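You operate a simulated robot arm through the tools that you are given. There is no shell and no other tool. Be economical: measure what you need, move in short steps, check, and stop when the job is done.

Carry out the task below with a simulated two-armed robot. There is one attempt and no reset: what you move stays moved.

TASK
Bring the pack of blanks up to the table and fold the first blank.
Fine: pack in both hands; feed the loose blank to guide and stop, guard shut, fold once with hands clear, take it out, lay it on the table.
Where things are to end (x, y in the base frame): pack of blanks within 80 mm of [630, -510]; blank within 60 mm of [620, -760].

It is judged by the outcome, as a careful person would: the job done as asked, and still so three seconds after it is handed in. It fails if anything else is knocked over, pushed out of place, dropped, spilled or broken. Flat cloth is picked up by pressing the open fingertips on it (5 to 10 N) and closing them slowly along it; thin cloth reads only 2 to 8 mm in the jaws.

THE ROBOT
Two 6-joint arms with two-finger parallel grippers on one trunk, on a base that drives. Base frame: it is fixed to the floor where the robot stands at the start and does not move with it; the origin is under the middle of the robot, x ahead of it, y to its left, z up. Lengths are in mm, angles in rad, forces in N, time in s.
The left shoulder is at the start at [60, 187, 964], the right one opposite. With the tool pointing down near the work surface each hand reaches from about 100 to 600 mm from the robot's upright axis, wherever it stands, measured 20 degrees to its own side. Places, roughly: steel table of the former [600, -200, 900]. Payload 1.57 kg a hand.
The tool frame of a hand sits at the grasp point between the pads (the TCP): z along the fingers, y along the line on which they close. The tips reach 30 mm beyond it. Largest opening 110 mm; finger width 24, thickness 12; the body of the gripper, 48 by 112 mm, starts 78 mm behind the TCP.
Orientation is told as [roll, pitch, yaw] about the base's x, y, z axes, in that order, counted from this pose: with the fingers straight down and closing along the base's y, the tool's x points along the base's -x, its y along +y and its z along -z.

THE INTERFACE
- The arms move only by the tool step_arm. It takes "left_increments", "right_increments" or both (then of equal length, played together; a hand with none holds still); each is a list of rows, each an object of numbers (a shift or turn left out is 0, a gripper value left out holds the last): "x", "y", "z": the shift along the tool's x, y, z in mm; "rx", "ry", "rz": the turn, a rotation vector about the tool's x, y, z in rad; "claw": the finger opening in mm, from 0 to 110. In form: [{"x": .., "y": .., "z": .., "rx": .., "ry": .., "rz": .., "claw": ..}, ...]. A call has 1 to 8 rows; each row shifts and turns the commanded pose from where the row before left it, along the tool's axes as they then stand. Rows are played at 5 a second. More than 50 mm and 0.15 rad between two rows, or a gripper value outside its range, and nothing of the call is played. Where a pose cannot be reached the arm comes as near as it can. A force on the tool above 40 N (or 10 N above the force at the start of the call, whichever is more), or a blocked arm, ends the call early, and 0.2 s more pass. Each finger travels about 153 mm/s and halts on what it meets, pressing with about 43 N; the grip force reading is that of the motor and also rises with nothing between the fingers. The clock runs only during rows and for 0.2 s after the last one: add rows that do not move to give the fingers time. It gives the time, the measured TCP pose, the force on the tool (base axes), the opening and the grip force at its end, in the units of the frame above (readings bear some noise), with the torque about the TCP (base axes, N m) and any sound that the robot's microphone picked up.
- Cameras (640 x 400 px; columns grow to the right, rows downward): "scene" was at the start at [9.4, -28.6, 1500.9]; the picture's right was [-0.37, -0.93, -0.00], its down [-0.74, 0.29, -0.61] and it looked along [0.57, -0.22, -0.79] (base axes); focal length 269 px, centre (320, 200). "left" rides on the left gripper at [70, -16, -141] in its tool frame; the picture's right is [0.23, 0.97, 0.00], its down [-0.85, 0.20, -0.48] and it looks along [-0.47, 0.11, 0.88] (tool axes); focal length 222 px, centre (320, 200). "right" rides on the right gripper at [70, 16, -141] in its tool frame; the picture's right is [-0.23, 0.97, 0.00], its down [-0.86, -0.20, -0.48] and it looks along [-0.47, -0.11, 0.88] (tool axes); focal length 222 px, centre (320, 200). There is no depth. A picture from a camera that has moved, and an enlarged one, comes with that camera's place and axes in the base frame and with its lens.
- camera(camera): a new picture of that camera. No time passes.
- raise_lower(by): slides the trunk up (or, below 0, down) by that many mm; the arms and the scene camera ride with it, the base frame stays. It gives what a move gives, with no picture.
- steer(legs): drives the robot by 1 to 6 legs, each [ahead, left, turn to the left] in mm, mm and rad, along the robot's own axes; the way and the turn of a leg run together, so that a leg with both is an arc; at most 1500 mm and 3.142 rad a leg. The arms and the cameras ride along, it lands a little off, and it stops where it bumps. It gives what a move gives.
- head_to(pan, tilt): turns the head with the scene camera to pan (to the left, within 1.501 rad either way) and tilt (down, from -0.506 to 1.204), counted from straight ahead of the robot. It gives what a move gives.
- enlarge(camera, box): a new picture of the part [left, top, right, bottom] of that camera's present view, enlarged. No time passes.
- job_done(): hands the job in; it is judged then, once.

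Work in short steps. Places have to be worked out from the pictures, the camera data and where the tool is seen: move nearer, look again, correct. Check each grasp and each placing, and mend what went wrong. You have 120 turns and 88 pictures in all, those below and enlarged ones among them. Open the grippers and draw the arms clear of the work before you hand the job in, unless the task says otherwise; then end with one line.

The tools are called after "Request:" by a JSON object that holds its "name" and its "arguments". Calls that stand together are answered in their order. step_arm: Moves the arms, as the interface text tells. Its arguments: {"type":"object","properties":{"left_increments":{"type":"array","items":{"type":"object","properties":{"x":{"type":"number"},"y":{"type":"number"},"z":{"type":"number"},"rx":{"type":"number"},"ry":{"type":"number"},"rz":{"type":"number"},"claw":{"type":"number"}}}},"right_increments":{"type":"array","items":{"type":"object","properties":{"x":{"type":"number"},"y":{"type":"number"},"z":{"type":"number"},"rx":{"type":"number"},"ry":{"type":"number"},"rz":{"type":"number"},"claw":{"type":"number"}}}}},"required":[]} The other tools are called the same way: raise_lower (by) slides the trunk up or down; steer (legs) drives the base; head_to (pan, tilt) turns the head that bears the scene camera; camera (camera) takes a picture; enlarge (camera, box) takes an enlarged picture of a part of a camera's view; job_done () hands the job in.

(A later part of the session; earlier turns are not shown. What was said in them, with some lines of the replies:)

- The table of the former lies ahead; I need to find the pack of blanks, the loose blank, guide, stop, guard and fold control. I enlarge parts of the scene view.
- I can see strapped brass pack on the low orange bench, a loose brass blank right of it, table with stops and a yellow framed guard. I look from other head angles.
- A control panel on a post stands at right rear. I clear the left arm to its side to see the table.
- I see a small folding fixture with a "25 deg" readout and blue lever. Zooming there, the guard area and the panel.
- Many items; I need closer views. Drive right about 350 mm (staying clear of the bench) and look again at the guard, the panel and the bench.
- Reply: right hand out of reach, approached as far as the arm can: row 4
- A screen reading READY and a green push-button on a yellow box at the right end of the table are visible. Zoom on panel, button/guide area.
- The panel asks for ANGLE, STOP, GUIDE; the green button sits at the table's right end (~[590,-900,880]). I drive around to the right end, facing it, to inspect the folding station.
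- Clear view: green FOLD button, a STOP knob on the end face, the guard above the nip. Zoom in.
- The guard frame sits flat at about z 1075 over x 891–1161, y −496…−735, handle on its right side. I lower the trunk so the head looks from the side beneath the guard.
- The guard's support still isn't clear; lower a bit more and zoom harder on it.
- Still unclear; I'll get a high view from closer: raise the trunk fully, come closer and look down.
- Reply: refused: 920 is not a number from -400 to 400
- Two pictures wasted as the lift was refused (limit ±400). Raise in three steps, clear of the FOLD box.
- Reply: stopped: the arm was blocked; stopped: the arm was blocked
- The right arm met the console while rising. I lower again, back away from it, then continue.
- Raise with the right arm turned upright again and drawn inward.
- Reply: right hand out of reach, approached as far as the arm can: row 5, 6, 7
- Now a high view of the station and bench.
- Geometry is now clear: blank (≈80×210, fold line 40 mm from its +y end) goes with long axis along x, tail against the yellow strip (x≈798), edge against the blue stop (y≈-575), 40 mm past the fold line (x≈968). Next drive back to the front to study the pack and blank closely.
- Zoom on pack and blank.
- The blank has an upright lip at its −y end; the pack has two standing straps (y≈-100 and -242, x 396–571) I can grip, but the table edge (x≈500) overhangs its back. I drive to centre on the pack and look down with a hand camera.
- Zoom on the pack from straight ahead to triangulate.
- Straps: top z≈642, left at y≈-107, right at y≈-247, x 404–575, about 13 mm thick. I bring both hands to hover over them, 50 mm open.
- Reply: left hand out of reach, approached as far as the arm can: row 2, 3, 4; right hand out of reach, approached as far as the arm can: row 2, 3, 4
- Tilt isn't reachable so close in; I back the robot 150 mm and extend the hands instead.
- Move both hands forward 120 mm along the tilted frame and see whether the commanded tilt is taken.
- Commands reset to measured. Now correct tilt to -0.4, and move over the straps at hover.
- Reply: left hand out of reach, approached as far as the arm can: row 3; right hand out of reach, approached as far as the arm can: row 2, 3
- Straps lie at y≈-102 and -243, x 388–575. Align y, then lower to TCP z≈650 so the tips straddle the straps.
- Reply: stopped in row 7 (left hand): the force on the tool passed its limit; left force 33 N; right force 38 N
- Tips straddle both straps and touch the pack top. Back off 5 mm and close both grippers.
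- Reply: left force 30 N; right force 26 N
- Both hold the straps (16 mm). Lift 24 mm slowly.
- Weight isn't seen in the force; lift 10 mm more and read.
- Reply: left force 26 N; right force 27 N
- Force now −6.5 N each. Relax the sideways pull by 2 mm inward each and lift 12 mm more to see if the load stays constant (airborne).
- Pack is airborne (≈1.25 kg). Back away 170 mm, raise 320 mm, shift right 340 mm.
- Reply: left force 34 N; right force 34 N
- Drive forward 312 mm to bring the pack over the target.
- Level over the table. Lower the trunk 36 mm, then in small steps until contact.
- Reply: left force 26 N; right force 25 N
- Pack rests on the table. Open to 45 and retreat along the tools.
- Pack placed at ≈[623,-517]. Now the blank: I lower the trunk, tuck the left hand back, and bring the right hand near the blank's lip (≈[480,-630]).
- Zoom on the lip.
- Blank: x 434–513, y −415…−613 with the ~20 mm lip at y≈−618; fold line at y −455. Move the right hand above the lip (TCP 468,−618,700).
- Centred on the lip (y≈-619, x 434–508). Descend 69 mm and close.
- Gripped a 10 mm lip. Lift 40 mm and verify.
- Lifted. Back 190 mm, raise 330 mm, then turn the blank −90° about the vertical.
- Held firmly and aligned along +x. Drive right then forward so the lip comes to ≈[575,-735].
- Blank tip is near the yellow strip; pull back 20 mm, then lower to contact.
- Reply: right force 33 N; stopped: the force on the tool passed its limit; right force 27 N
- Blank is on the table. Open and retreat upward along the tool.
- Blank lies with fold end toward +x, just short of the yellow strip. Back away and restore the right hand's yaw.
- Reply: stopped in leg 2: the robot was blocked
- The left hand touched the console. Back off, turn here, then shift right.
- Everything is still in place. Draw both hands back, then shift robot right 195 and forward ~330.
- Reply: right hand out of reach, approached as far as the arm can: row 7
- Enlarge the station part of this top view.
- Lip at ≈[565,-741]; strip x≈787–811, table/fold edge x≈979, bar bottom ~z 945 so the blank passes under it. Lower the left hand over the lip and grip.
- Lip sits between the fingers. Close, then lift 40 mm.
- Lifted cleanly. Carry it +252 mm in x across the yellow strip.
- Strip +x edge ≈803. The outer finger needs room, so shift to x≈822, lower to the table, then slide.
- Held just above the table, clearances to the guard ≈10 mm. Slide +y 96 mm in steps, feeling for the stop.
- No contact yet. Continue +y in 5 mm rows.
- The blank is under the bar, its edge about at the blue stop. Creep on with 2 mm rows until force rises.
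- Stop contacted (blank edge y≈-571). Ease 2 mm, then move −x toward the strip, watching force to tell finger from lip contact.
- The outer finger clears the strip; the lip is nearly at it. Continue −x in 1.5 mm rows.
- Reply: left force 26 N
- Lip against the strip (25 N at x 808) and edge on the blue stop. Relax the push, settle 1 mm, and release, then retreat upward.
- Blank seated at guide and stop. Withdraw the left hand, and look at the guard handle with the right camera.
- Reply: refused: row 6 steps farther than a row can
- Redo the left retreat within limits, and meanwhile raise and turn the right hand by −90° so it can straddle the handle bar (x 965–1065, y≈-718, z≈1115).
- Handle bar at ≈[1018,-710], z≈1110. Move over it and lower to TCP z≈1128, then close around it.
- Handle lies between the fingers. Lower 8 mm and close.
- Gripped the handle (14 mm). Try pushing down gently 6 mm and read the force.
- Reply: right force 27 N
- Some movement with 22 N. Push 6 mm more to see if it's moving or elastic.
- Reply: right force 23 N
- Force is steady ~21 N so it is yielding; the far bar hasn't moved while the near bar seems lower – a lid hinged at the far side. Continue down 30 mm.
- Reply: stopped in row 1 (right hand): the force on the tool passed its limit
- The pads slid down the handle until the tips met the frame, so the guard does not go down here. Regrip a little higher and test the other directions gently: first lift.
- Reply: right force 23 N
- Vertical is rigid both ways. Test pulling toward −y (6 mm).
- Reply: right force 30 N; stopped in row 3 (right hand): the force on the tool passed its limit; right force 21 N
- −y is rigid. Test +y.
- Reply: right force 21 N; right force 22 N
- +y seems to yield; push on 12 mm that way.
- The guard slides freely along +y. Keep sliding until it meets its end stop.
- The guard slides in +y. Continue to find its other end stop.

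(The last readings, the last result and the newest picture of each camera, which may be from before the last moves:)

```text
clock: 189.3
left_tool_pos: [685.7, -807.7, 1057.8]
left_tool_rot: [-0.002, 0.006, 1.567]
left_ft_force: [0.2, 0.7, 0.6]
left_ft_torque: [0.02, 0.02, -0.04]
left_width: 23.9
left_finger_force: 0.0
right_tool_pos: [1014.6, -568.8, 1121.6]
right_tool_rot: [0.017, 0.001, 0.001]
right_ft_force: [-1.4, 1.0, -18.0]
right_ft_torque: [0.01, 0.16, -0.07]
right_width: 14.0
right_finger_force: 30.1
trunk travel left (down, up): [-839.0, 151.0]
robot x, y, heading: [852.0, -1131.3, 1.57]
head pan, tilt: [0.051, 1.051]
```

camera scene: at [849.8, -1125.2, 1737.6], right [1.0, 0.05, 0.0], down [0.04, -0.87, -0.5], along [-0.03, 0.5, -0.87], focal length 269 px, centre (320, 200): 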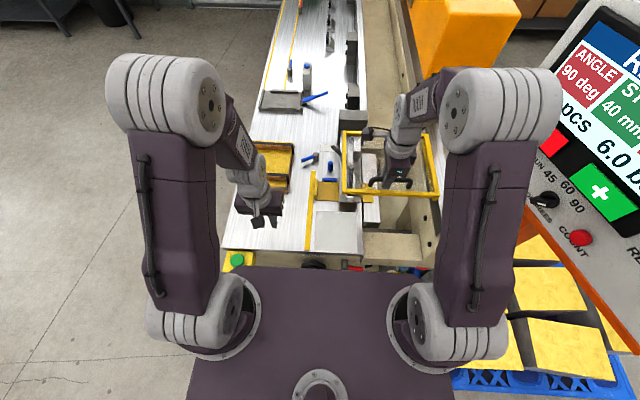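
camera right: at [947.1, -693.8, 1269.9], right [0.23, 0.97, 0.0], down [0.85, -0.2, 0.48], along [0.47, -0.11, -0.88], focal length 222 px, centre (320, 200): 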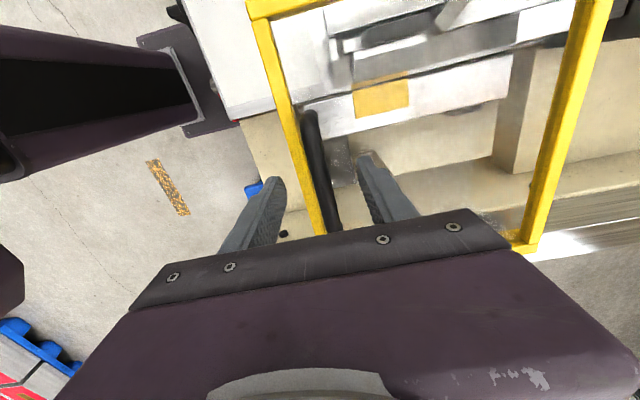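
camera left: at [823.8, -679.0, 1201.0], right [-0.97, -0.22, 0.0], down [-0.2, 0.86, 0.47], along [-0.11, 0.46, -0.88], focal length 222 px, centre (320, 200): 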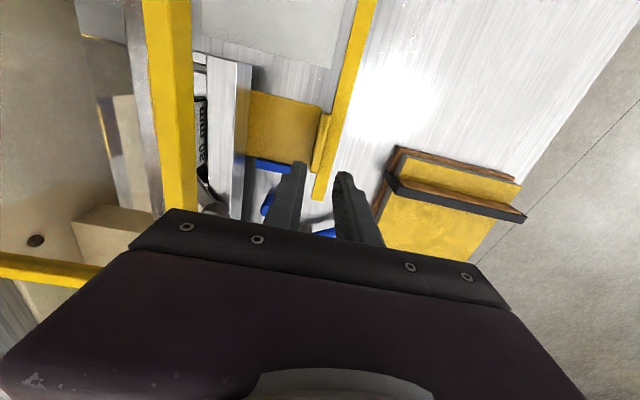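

Travelled 140 mm, still free – this uncovers the blank, so the covering (shut) end may be −y. Check the console screen for guard state.

Request:
{"name": "head_to", "arguments": {"pan": -0.7, "tilt": 0.6}}

Request:
{"name": "camera", "arguments": {"camera": "scene"}}

```text
clock: 190.4
left_tool_pos: [685.9, -806.5, 1057.5]
left_tool_rot: [-0.001, 0.005, 1.566]
left_ft_force: [-0.5, 0.1, -0.2]
left_ft_torque: [0.0, 0.0, -0.01]
left_width: 24.0
left_finger_force: 0.0
right_tool_pos: [1014.6, -569.7, 1120.2]
right_tool_rot: [0.017, -0.001, 0.001]
right_ft_force: [-1.7, 1.7, -14.8]
right_ft_torque: [0.02, 0.23, -0.08]
right_width: 13.7
right_finger_force: 30.7
trunk travel left (down, up): [-839.0, 151.0]
robot x, y, heading: [853.1, -1132.9, 1.575]
head pan, tilt: [-0.7, 0.6]
```

```text
13 pictures are left
camera scene: at [909.3, -1120.0, 1773.0], right [0.77, -0.64, 0.0], down [-0.36, -0.44, -0.82], along [0.53, 0.63, -0.57], focal length 269 px, centre (320, 200)
```

scene: 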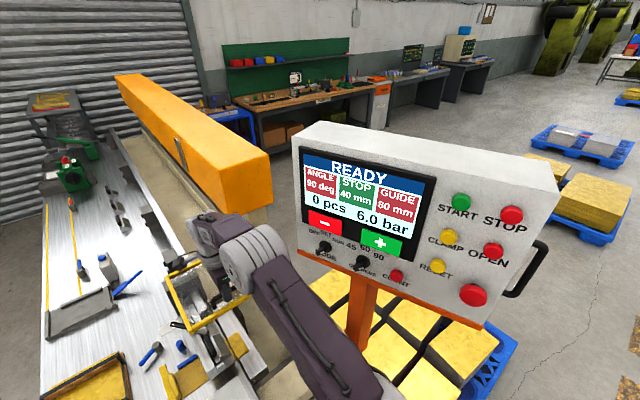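

Screen doesn't tell. Zoom on the guard in this view to see how it is carried.

Request:
{"name": "enlarge", "arguments": {"camera": "scene", "box": [130, 250, 290, 390]}}

```text
2.86 times, centred on (210, 320) of scene
camera zoom: at [909.3, -1120.0, 1773.0], right [0.77, -0.64, 0.0], down [-0.36, -0.44, -0.82], along [0.53, 0.63, -0.57], focal length 768 px, centre (634, -143)
```

zoom: 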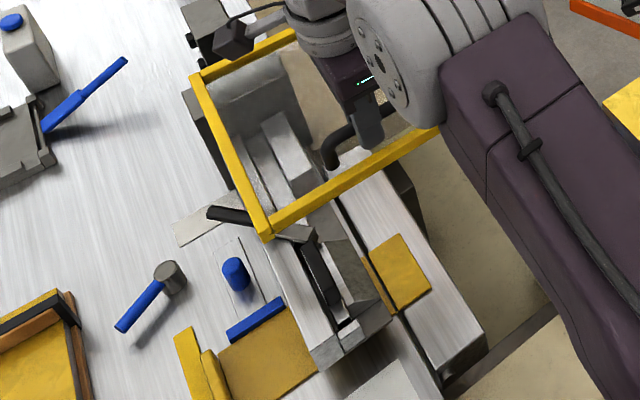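

Now the nip is uncovered, so the shut position is the −y end stop covering the nip. Slide the guard back to that stop.

Request:
{"name": "step_arm", "arguments": {"right_increments": [{"y": -18, "z": 1}, {"y": -18, "z": 1}, {"y": -18}, {"y": -18}, {"y": -18}, {"y": -18}, {"y": -18}, {}]}}

Request:
{"name": "step_arm", "arguments": {"right_increments": [{"y": -3}, {"y": -3}, {"y": -3}, {"y": -3}, {"y": -3}, {}]}}

```text
clock: 192.2
left_tool_pos: [686.4, -811.6, 1058.2]
left_tool_rot: [-0.002, 0.003, 1.569]
left_ft_force: [0.2, 0.1, -0.3]
left_ft_torque: [-0.02, 0.01, -0.01]
left_width: 24.1
left_finger_force: 0.1
right_tool_pos: [1014.0, -698.2, 1118.8]
right_tool_rot: [0.02, 0.0, 0.001]
right_ft_force: [8.4, -1.8, 19.1]
right_ft_torque: [-0.03, -0.18, -0.1]
right_width: 13.6
right_finger_force: 30.6
trunk travel left (down, up): [-839.0, 151.0]
robot x, y, heading: [853.4, -1131.0, 1.571]
head pan, tilt: [-0.7, 0.6]
```

```text
clock: 193.7
left_tool_pos: [685.9, -807.3, 1057.9]
left_tool_rot: [-0.002, 0.008, 1.568]
left_ft_force: [0.3, -0.1, 0.5]
left_ft_torque: [0.04, 0.03, 0.01]
left_width: 24.2
left_finger_force: 0.2
right_tool_pos: [1013.5, -708.8, 1117.4]
right_tool_rot: [0.023, -0.001, 0.0]
right_ft_force: [5.2, 18.7, 22.9]
right_ft_torque: [0.18, 0.04, -0.14]
right_width: 14.1
right_finger_force: 30.6
trunk travel left (down, up): [-839.0, 151.0]
robot x, y, heading: [852.5, -1132.7, 1.578]
head pan, tilt: [-0.7, 0.6]
```

Guard is shut against its stop. Release the handle, withdraw the right hand up and back.

Request:
{"name": "step_arm", "arguments": {"right_increments": [{"claw": 45}, {}, {"z": -35}, {"z": -35}, {"y": -40}, {"y": -40}, {"y": -40}, {"y": -40}], "left_increments": [{"claw": 0}, {}, {"y": 36}, {"y": 36}, {"y": 36}, {"x": 38}, {"x": 38}, {}]}}

Request:
{"name": "head_to", "arguments": {"pan": 0.1, "tilt": 1.05}}

Request:
{"name": "camera", "arguments": {"camera": "scene"}}

```text
clock: 195.4
left_tool_pos: [570.5, -873.8, 1059.2]
left_tool_rot: [-0.003, 0.007, 1.568]
left_ft_force: [0.7, -0.3, -0.6]
left_ft_torque: [-0.01, 0.03, -0.01]
left_width: 0.0
left_finger_force: 21.8
left hand out of reach, approached as far as the arm can: row 7
right_tool_pos: [1013.6, -875.8, 1185.5]
right_tool_rot: [0.02, -0.003, 0.002]
right_ft_force: [-0.7, 0.2, -0.4]
right_ft_torque: [0.05, -0.02, -0.03]
right_width: 44.9
right_finger_force: 0.0
trunk travel left (down, up): [-839.0, 151.0]
robot x, y, heading: [853.4, -1130.2, 1.571]
head pan, tilt: [-0.7, 0.6]
```

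```text
clock: 196.6
left_tool_pos: [571.2, -874.2, 1060.0]
left_tool_rot: [-0.004, 0.01, 1.567]
left_ft_force: [0.1, -0.1, -0.2]
left_ft_torque: [-0.01, -0.01, 0.0]
left_width: 0.0
left_finger_force: 21.3
right_tool_pos: [1013.8, -873.3, 1186.1]
right_tool_rot: [0.018, -0.001, -0.002]
right_ft_force: [-0.5, -0.2, 0.2]
right_ft_torque: [-0.01, 0.01, -0.04]
right_width: 45.3
right_finger_force: 0.0
trunk travel left (down, up): [-839.0, 151.0]
robot x, y, heading: [854.5, -1129.6, 1.58]
head pan, tilt: [0.099, 1.051]
```

```text
11 pictures are left
camera scene: at [845.4, -1125.5, 1737.6], right [0.99, 0.1, 0.0], down [0.09, -0.86, -0.5], along [-0.05, 0.49, -0.87], focal length 269 px, centre (320, 200)
```

scene: 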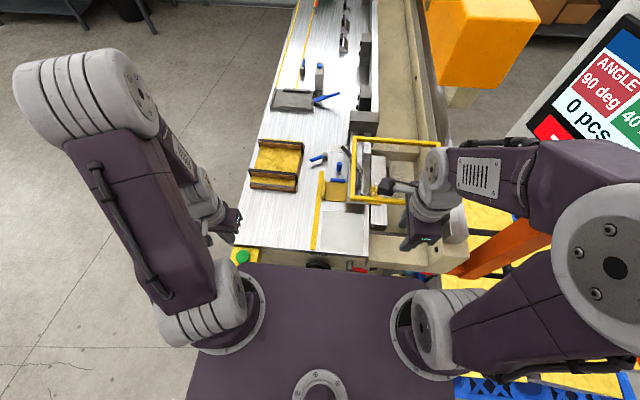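

Guard covers the nip; hands are clear. Back 60 mm for reach and position the left fingertips above the FOLD button.

Request:
{"name": "steer", "arguments": {"legs": [[-60, 0, 0]]}}

Request:
{"name": "camera", "arguments": {"camera": "left"}}

```text
clock: 197.6
left_tool_pos: [570.0, -925.6, 1057.2]
left_tool_rot: [-0.004, 0.014, 1.568]
left_ft_force: [-0.1, 1.0, 0.0]
left_ft_torque: [-0.07, -0.01, 0.0]
left_width: 0.4
left_finger_force: 21.6
right_tool_pos: [1014.2, -924.1, 1183.4]
right_tool_rot: [0.012, -0.001, 0.002]
right_ft_force: [-0.4, 0.8, -0.3]
right_ft_torque: [-0.09, 0.02, -0.03]
right_width: 44.8
right_finger_force: 0.0
trunk travel left (down, up): [-839.0, 151.0]
robot x, y, heading: [854.0, -1192.0, 1.575]
head pan, tilt: [0.099, 1.051]
```

```text
10 pictures are left
camera left: at [587.7, -994.0, 1200.1], right [-0.97, -0.22, 0.0], down [-0.2, 0.86, 0.47], along [-0.1, 0.45, -0.89], focal length 222 px, centre (320, 200)
```

left: 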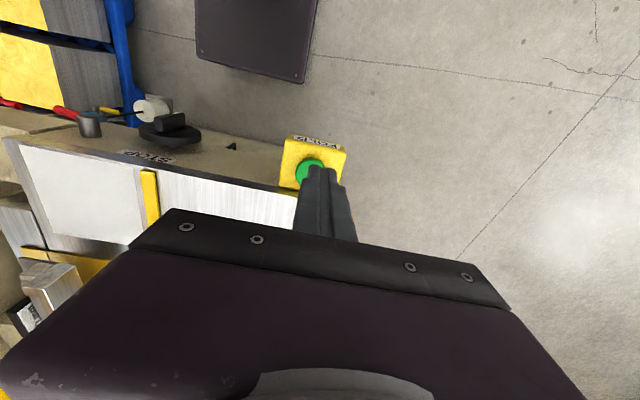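

Button at ≈[579,-881]. Move over it and descend to just above.

Request:
{"name": "step_arm", "arguments": {"left_increments": [{}, {"x": -22, "y": -4}, {"x": -22, "y": -4}, {"z": 40}, {"z": 40}, {"z": 35}, {}]}}

```text
clock: 199.2
left_tool_pos: [579.5, -890.7, 942.8]
left_tool_rot: [-0.003, 0.007, 1.567]
left_ft_force: [-0.2, -0.7, -0.2]
left_ft_torque: [0.0, -0.02, -0.01]
left_width: 0.0
left_finger_force: 21.5
right_tool_pos: [1013.1, -932.4, 1183.7]
right_tool_rot: [0.019, -0.001, 0.001]
right_ft_force: [-0.1, -0.3, -0.8]
right_ft_torque: [-0.02, 0.02, 0.01]
right_width: 45.0
right_finger_force: 0.0
trunk travel left (down, up): [-839.0, 151.0]
robot x, y, heading: [851.8, -1190.5, 1.573]
head pan, tilt: [0.099, 1.051]
```

Shift 7 mm and press down until the button gives.

Request:
{"name": "step_arm", "arguments": {"left_increments": [{"x": -7}, {"z": 6}, {"z": 6}, {"z": 5}, {"z": 4}, {"z": 4}, {}]}}

```text
clock: 200.1
left_tool_pos: [580.2, -883.0, 932.1]
left_tool_rot: [0.0, -0.004, 1.567]
left_ft_force: [-3.9, -1.5, 34.3]
left_ft_torque: [-0.18, 0.11, -0.2]
left_width: 0.0
left_finger_force: 21.1
right_tool_pos: [1016.4, -936.9, 1186.3]
right_tool_rot: [0.02, 0.001, 0.003]
right_ft_force: [-0.4, -0.9, 0.0]
right_ft_torque: [0.03, 0.02, 0.03]
right_width: 44.9
right_finger_force: 0.1
trunk travel left (down, up): [-839.0, 151.0]
robot x, y, heading: [852.6, -1190.3, 1.574]
head pan, tilt: [0.099, 1.051]
heard: click
stopped in row 4 (left hand): the force on the tool passed its limit (the readings are from after the stop); the commanded pose is now the measured one
```

Click heard – the button was pressed. Lift off and look at the blank.

Request:
{"name": "step_arm", "arguments": {"left_increments": [{"z": -20}, {"z": -40}, {"z": -40}, {}, {}, {}, {}]}}

Request:
{"name": "enlarge", "arguments": {"camera": "scene", "box": [270, 100, 450, 260]}}

```text
clock: 201.7
left_tool_pos: [578.1, -880.4, 1030.0]
left_tool_rot: [-0.001, 0.001, 1.568]
left_ft_force: [0.2, 0.9, 0.6]
left_ft_torque: [-0.02, 0.02, 0.03]
left_width: 0.1
left_finger_force: 21.4
right_tool_pos: [1012.9, -931.5, 1185.3]
right_tool_rot: [0.018, -0.002, 0.001]
right_ft_force: [0.7, 0.1, -0.8]
right_ft_torque: [-0.01, 0.0, -0.01]
right_width: 45.2
right_finger_force: 0.1
trunk travel left (down, up): [-839.0, 151.0]
robot x, y, heading: [848.3, -1186.4, 1.571]
head pan, tilt: [0.099, 1.051]
```

```text
2.50 times, centred on (360, 180) of scene
camera zoom: at [845.2, -1184.2, 1737.6], right [0.99, 0.1, 0.0], down [0.09, -0.86, -0.5], along [-0.05, 0.49, -0.87], focal length 672 px, centre (220, 250)
```

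zoom: 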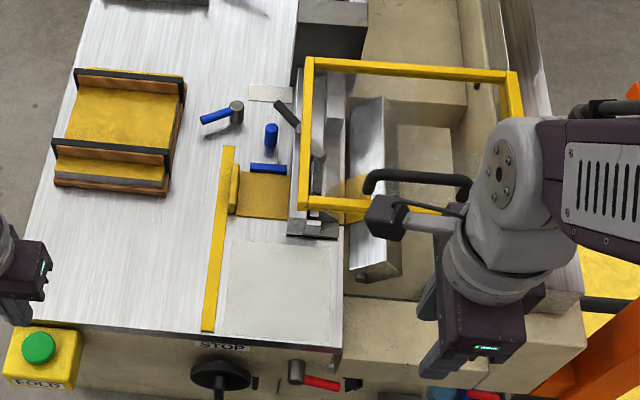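

The folding beam has swung – the fold is under way. Wait ~3 s and look again.

Request:
{"name": "step_arm", "arguments": {"left_increments": [{}, {}, {}, {}, {}, {}, {}, {}]}}

Request:
{"name": "step_arm", "arguments": {"left_increments": [{}, {}, {}, {}, {}, {}, {}, {}]}}

Request:
{"name": "enlarge", "arguments": {"camera": "scene", "box": [310, 110, 400, 210]}}

```text
clock: 203.5
left_tool_pos: [579.1, -882.8, 1029.6]
left_tool_rot: [-0.002, 0.001, 1.567]
left_ft_force: [0.6, -0.7, -0.4]
left_ft_torque: [0.01, 0.04, -0.01]
left_width: 0.0
left_finger_force: 21.2
right_tool_pos: [1015.0, -932.0, 1185.9]
right_tool_rot: [0.02, -0.001, 0.002]
right_ft_force: [-0.3, -0.5, 1.4]
right_ft_torque: [0.01, -0.01, 0.02]
right_width: 44.9
right_finger_force: 0.0
trunk travel left (down, up): [-839.0, 151.0]
robot x, y, heading: [849.5, -1191.4, 1.572]
head pan, tilt: [0.099, 1.051]
```

```text
clock: 205.3
left_tool_pos: [578.3, -881.2, 1029.3]
left_tool_rot: [-0.003, 0.004, 1.569]
left_ft_force: [0.4, 0.0, -0.2]
left_ft_torque: [0.01, -0.01, -0.02]
left_width: 0.0
left_finger_force: 20.9
right_tool_pos: [1014.2, -931.6, 1184.4]
right_tool_rot: [0.019, -0.002, 0.001]
right_ft_force: [-0.4, -0.6, -0.7]
right_ft_torque: [0.01, 0.01, 0.0]
right_width: 44.8
right_finger_force: 0.1
trunk travel left (down, up): [-839.0, 151.0]
robot x, y, heading: [853.8, -1191.2, 1.572]
head pan, tilt: [0.099, 1.051]
```

```text
4.00 times, centred on (355, 160) of scene
camera zoom: at [845.5, -1184.8, 1737.6], right [0.99, 0.1, 0.0], down [0.09, -0.86, -0.5], along [-0.05, 0.49, -0.87], focal length 1076 px, centre (180, 360)
```

zoom: 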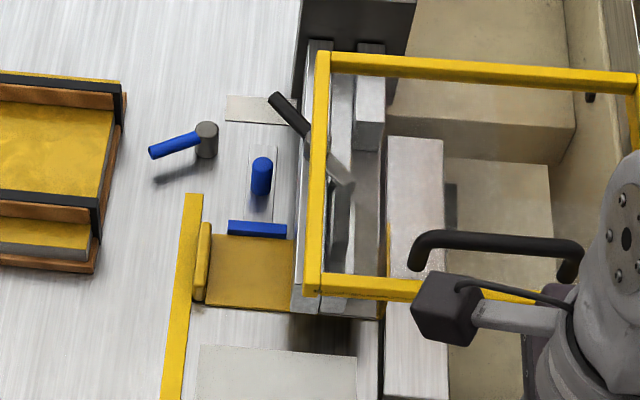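

Folded: flange stands up, beam is back down. Drive forward 60 mm and bring the left hand to the lip again.

Request:
{"name": "steer", "arguments": {"legs": [[60, 0, 0]]}}

Request:
{"name": "step_arm", "arguments": {"left_increments": [{"z": -28, "claw": 30}, {"y": -46}, {"y": -46}, {"y": -46}, {"y": -46}, {"y": -45}, {}, {}]}}

```text
clock: 206.3
left_tool_pos: [578.7, -828.9, 1032.1]
left_tool_rot: [-0.003, -0.005, 1.567]
left_ft_force: [0.7, -0.6, 0.6]
left_ft_torque: [0.06, -0.02, -0.01]
left_width: 0.0
left_finger_force: 20.9
right_tool_pos: [1014.7, -880.4, 1186.9]
right_tool_rot: [0.025, -0.002, 0.003]
right_ft_force: [0.3, -0.3, -0.5]
right_ft_torque: [0.06, 0.0, 0.01]
right_width: 45.1
right_finger_force: 0.0
trunk travel left (down, up): [-839.0, 151.0]
robot x, y, heading: [851.4, -1130.9, 1.574]
head pan, tilt: [0.099, 1.051]
```

```text
clock: 208.1
left_tool_pos: [807.6, -823.5, 1057.2]
left_tool_rot: [-0.002, 0.003, 1.569]
left_ft_force: [-0.2, -0.2, -0.4]
left_ft_torque: [0.0, -0.02, 0.0]
left_width: 30.2
left_finger_force: 0.1
right_tool_pos: [1013.3, -873.5, 1184.6]
right_tool_rot: [0.02, -0.001, 0.002]
right_ft_force: [-0.9, -1.0, -0.2]
right_ft_torque: [0.0, 0.01, 0.02]
right_width: 44.9
right_finger_force: 0.0
trunk travel left (down, up): [-839.0, 151.0]
robot x, y, heading: [851.1, -1130.8, 1.573]
head pan, tilt: [0.099, 1.051]
```

Advance +y 212 mm to the lip at this height.

Request:
{"name": "step_arm", "arguments": {"left_increments": [{"x": -43}, {"x": -43}, {"x": -43}, {"x": -43}, {"x": -40}, {}, {}]}}

Request:
{"name": "camera", "arguments": {"camera": "left"}}

```text
clock: 209.7
left_tool_pos: [809.0, -610.0, 1057.7]
left_tool_rot: [-0.001, 0.002, 1.567]
left_ft_force: [0.4, -0.3, -0.2]
left_ft_torque: [-0.03, -0.03, 0.04]
left_width: 29.9
left_finger_force: 0.0
right_tool_pos: [1013.4, -873.0, 1186.2]
right_tool_rot: [0.019, -0.003, 0.002]
right_ft_force: [0.3, -0.1, -0.4]
right_ft_torque: [0.02, -0.03, 0.01]
right_width: 45.0
right_finger_force: 0.0
trunk travel left (down, up): [-839.0, 151.0]
robot x, y, heading: [854.4, -1130.3, 1.569]
head pan, tilt: [0.099, 1.051]
```

```text
7 pictures are left
camera left: at [824.9, -679.8, 1199.8], right [-0.97, -0.22, 0.0], down [-0.2, 0.86, 0.48], along [-0.11, 0.46, -0.88], focal length 222 px, centre (320, 200)
```

left: 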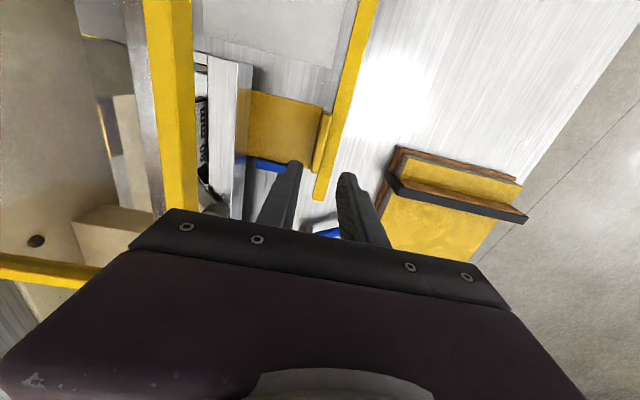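

Lip as before. Descend to z≈951, close on the lip.

Request:
{"name": "step_arm", "arguments": {"left_increments": [{"z": 40}, {"z": 40}, {"z": 20}, {"z": 7}, {"claw": 0}, {}, {}, {}]}}

```text
clock: 211.5
left_tool_pos: [807.6, -612.1, 951.6]
left_tool_rot: [-0.001, 0.002, 1.567]
left_ft_force: [-0.7, 0.1, 0.1]
left_ft_torque: [-0.01, 0.03, 0.0]
left_width: 10.8
left_finger_force: 28.7
right_tool_pos: [1014.0, -872.2, 1184.9]
right_tool_rot: [0.017, -0.002, 0.002]
right_ft_force: [-0.2, -0.3, -0.1]
right_ft_torque: [-0.02, -0.01, -0.01]
right_width: 44.9
right_finger_force: 0.1
trunk travel left (down, up): [-839.0, 151.0]
robot x, y, heading: [850.5, -1130.6, 1.575]
head pan, tilt: [0.099, 1.051]
```

Gripped. Draw the blank straight out along −y 140 mm.

Request:
{"name": "step_arm", "arguments": {"left_increments": [{"z": -1}, {"x": 10}, {"x": 20}, {"x": 25}, {"x": 28}, {"x": 28}, {"x": 29}, {}]}}

Request:
{"name": "camera", "arguments": {"camera": "left"}}

```text
clock: 213.3
left_tool_pos: [808.7, -752.6, 951.7]
left_tool_rot: [-0.001, 0.0, 1.566]
left_ft_force: [3.6, -0.8, 0.0]
left_ft_torque: [-0.09, -0.11, 0.13]
left_width: 10.7
left_finger_force: 28.9
right_tool_pos: [1015.1, -873.7, 1186.2]
right_tool_rot: [0.018, 0.001, -0.001]
right_ft_force: [0.1, 1.1, 0.4]
right_ft_torque: [-0.01, 0.04, 0.01]
right_width: 45.0
right_finger_force: 0.1
trunk travel left (down, up): [-839.0, 151.0]
robot x, y, heading: [851.2, -1129.1, 1.571]
head pan, tilt: [0.099, 1.051]
```

```text
6 pictures are left
camera left: at [824.5, -821.4, 1094.4], right [-0.97, -0.22, 0.0], down [-0.2, 0.86, 0.48], along [-0.11, 0.46, -0.88], focal length 222 px, centre (320, 200)
```

left: 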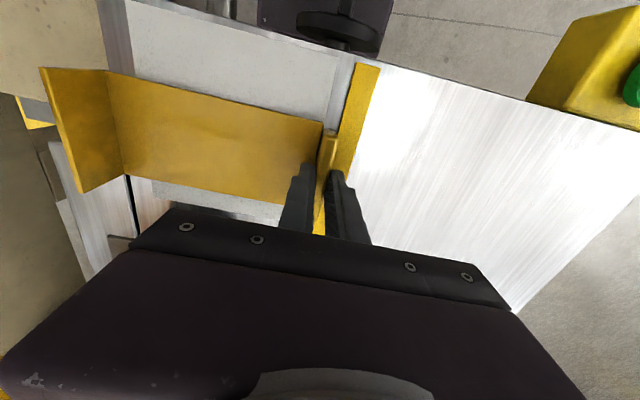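

Out, flange at 90°. Lift 38 mm and carry it −x to put its centre at ≈[620,-760].

Request:
{"name": "step_arm", "arguments": {"left_increments": [{"y": -2, "z": -18}, {"z": -20}, {"y": 46, "x": 4}, {"y": 46, "x": 4}, {"y": 46}, {"y": 46}, {"y": 46}, {"y": 48}]}}

Request:
{"name": "step_arm", "arguments": {"left_increments": [{}, {"z": 15}, {"z": 12}, {"z": 6}, {"z": 3}, {"z": 2}, {}]}}

Request:
{"name": "camera", "arguments": {"camera": "left"}}

```text
clock: 215.1
left_tool_pos: [533.0, -757.5, 988.5]
left_tool_rot: [-0.002, 0.001, 1.564]
left_ft_force: [-0.6, -0.1, 0.7]
left_ft_torque: [0.01, 0.02, -0.02]
left_width: 10.7
left_finger_force: 28.9
right_tool_pos: [1012.8, -872.5, 1185.6]
right_tool_rot: [0.017, -0.001, -0.001]
right_ft_force: [-0.8, -0.9, -0.5]
right_ft_torque: [-0.02, -0.06, 0.02]
right_width: 45.0
right_finger_force: 0.0
trunk travel left (down, up): [-839.0, 151.0]
robot x, y, heading: [852.9, -1128.6, 1.571]
head pan, tilt: [0.099, 1.051]
```

```text
clock: 216.7
left_tool_pos: [531.9, -758.6, 950.9]
left_tool_rot: [-0.001, -0.001, 1.567]
left_ft_force: [-2.2, -1.1, 9.5]
left_ft_torque: [-0.13, 0.08, -0.05]
left_width: 10.6
left_finger_force: 28.8
right_tool_pos: [1014.8, -873.3, 1186.3]
right_tool_rot: [0.019, -0.003, 0.001]
right_ft_force: [-0.1, -1.0, -0.2]
right_ft_torque: [0.01, -0.01, -0.02]
right_width: 45.1
right_finger_force: 0.0
trunk travel left (down, up): [-839.0, 151.0]
robot x, y, heading: [854.4, -1128.4, 1.569]
head pan, tilt: [0.099, 1.051]
```

```text
5 pictures are left
camera left: at [548.5, -827.9, 1093.8], right [-0.97, -0.22, 0.0], down [-0.2, 0.86, 0.48], along [-0.11, 0.47, -0.88], focal length 222 px, centre (320, 200)
```

left: 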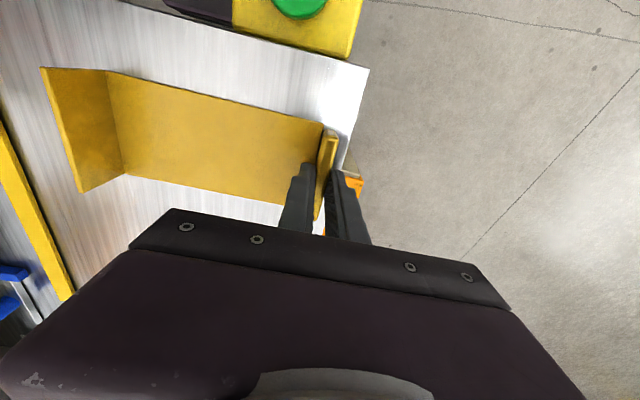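

Blank is down on the table. Release and rise clear.

Request:
{"name": "step_arm", "arguments": {"left_increments": [{"claw": 40}, {}, {"z": -20}, {"z": -40}, {"z": -40}, {"z": -40}, {"x": 40}, {"x": 40}]}}

Request:
{"name": "steer", "arguments": {"legs": [[-250, 0, 0]]}}

Request:
{"name": "head_to", "arguments": {"pan": 0.15, "tilt": 0.85}}

Request:
{"name": "camera", "arguments": {"camera": "scene"}}

```text
clock: 218.5
left_tool_pos: [532.2, -842.2, 1091.5]
left_tool_rot: [-0.001, 0.003, 1.567]
left_ft_force: [-0.2, 0.4, 0.2]
left_ft_torque: [0.02, 0.0, 0.0]
left_width: 39.8
left_finger_force: 0.2
right_tool_pos: [1012.9, -872.9, 1185.0]
right_tool_rot: [0.019, -0.001, -0.001]
right_ft_force: [-0.2, 0.2, -0.6]
right_ft_torque: [0.04, 0.03, 0.05]
right_width: 44.9
right_finger_force: 0.0
trunk travel left (down, up): [-839.0, 151.0]
robot x, y, heading: [849.6, -1128.2, 1.573]
head pan, tilt: [0.099, 1.051]
```

```text
clock: 220.3
left_tool_pos: [530.6, -1085.5, 1091.4]
left_tool_rot: [-0.003, 0.003, 1.571]
left_ft_force: [-0.6, 0.0, -0.9]
left_ft_torque: [-0.03, 0.01, -0.03]
left_width: 39.9
left_finger_force: 0.2
right_tool_pos: [1013.7, -1115.7, 1185.5]
right_tool_rot: [0.016, -0.002, 0.006]
right_ft_force: [-0.3, -0.1, -0.6]
right_ft_torque: [0.01, -0.04, 0.01]
right_width: 44.8
right_finger_force: 0.1
trunk travel left (down, up): [-839.0, 151.0]
robot x, y, heading: [854.6, -1375.7, 1.576]
head pan, tilt: [0.099, 1.051]
```

```text
clock: 221.0
left_tool_pos: [531.6, -1088.4, 1092.0]
left_tool_rot: [-0.003, 0.002, 1.571]
left_ft_force: [0.0, 0.0, -0.5]
left_ft_torque: [0.02, 0.0, 0.01]
left_width: 40.1
left_finger_force: 0.1
right_tool_pos: [1013.8, -1117.8, 1184.1]
right_tool_rot: [0.018, -0.002, 0.005]
right_ft_force: [-0.6, -1.0, 0.5]
right_ft_torque: [0.01, -0.04, -0.04]
right_width: 45.1
right_finger_force: 0.1
trunk travel left (down, up): [-839.0, 151.0]
robot x, y, heading: [854.6, -1377.5, 1.575]
head pan, tilt: [0.15, 0.85]
```

```text
4 pictures are left
camera scene: at [841.0, -1360.7, 1752.1], right [0.99, 0.16, 0.0], down [0.12, -0.74, -0.66], along [-0.1, 0.65, -0.75], focal length 269 px, centre (320, 200)
```

scene: 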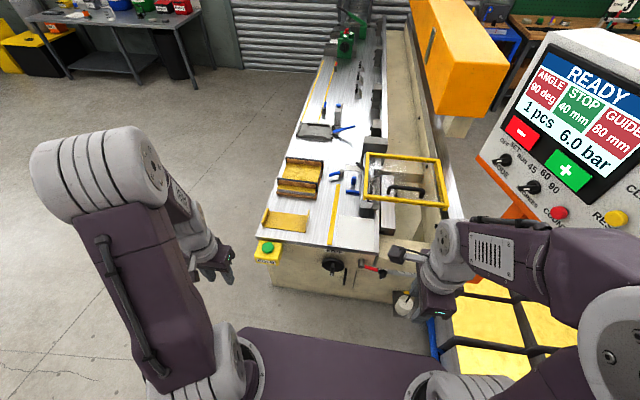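

The console counts 1 pcs. The folded blank lies at ≈[610,-755] and the pack at ≈[624,-525], with both hands open and clear, so I hand in the job.

Request:
{"name": "job_done", "arguments": {}}

```text
The job is handed in.
```

The first blank is folded to about 90° and lies on the table at about [610, -755]. The pack is on the table at about [624, -525]. The guard is shut, the console counts 1 pcs, and both hands are open and clear. The right arm pressed the console, and the left hand touched it once; I saw no damage or shift.
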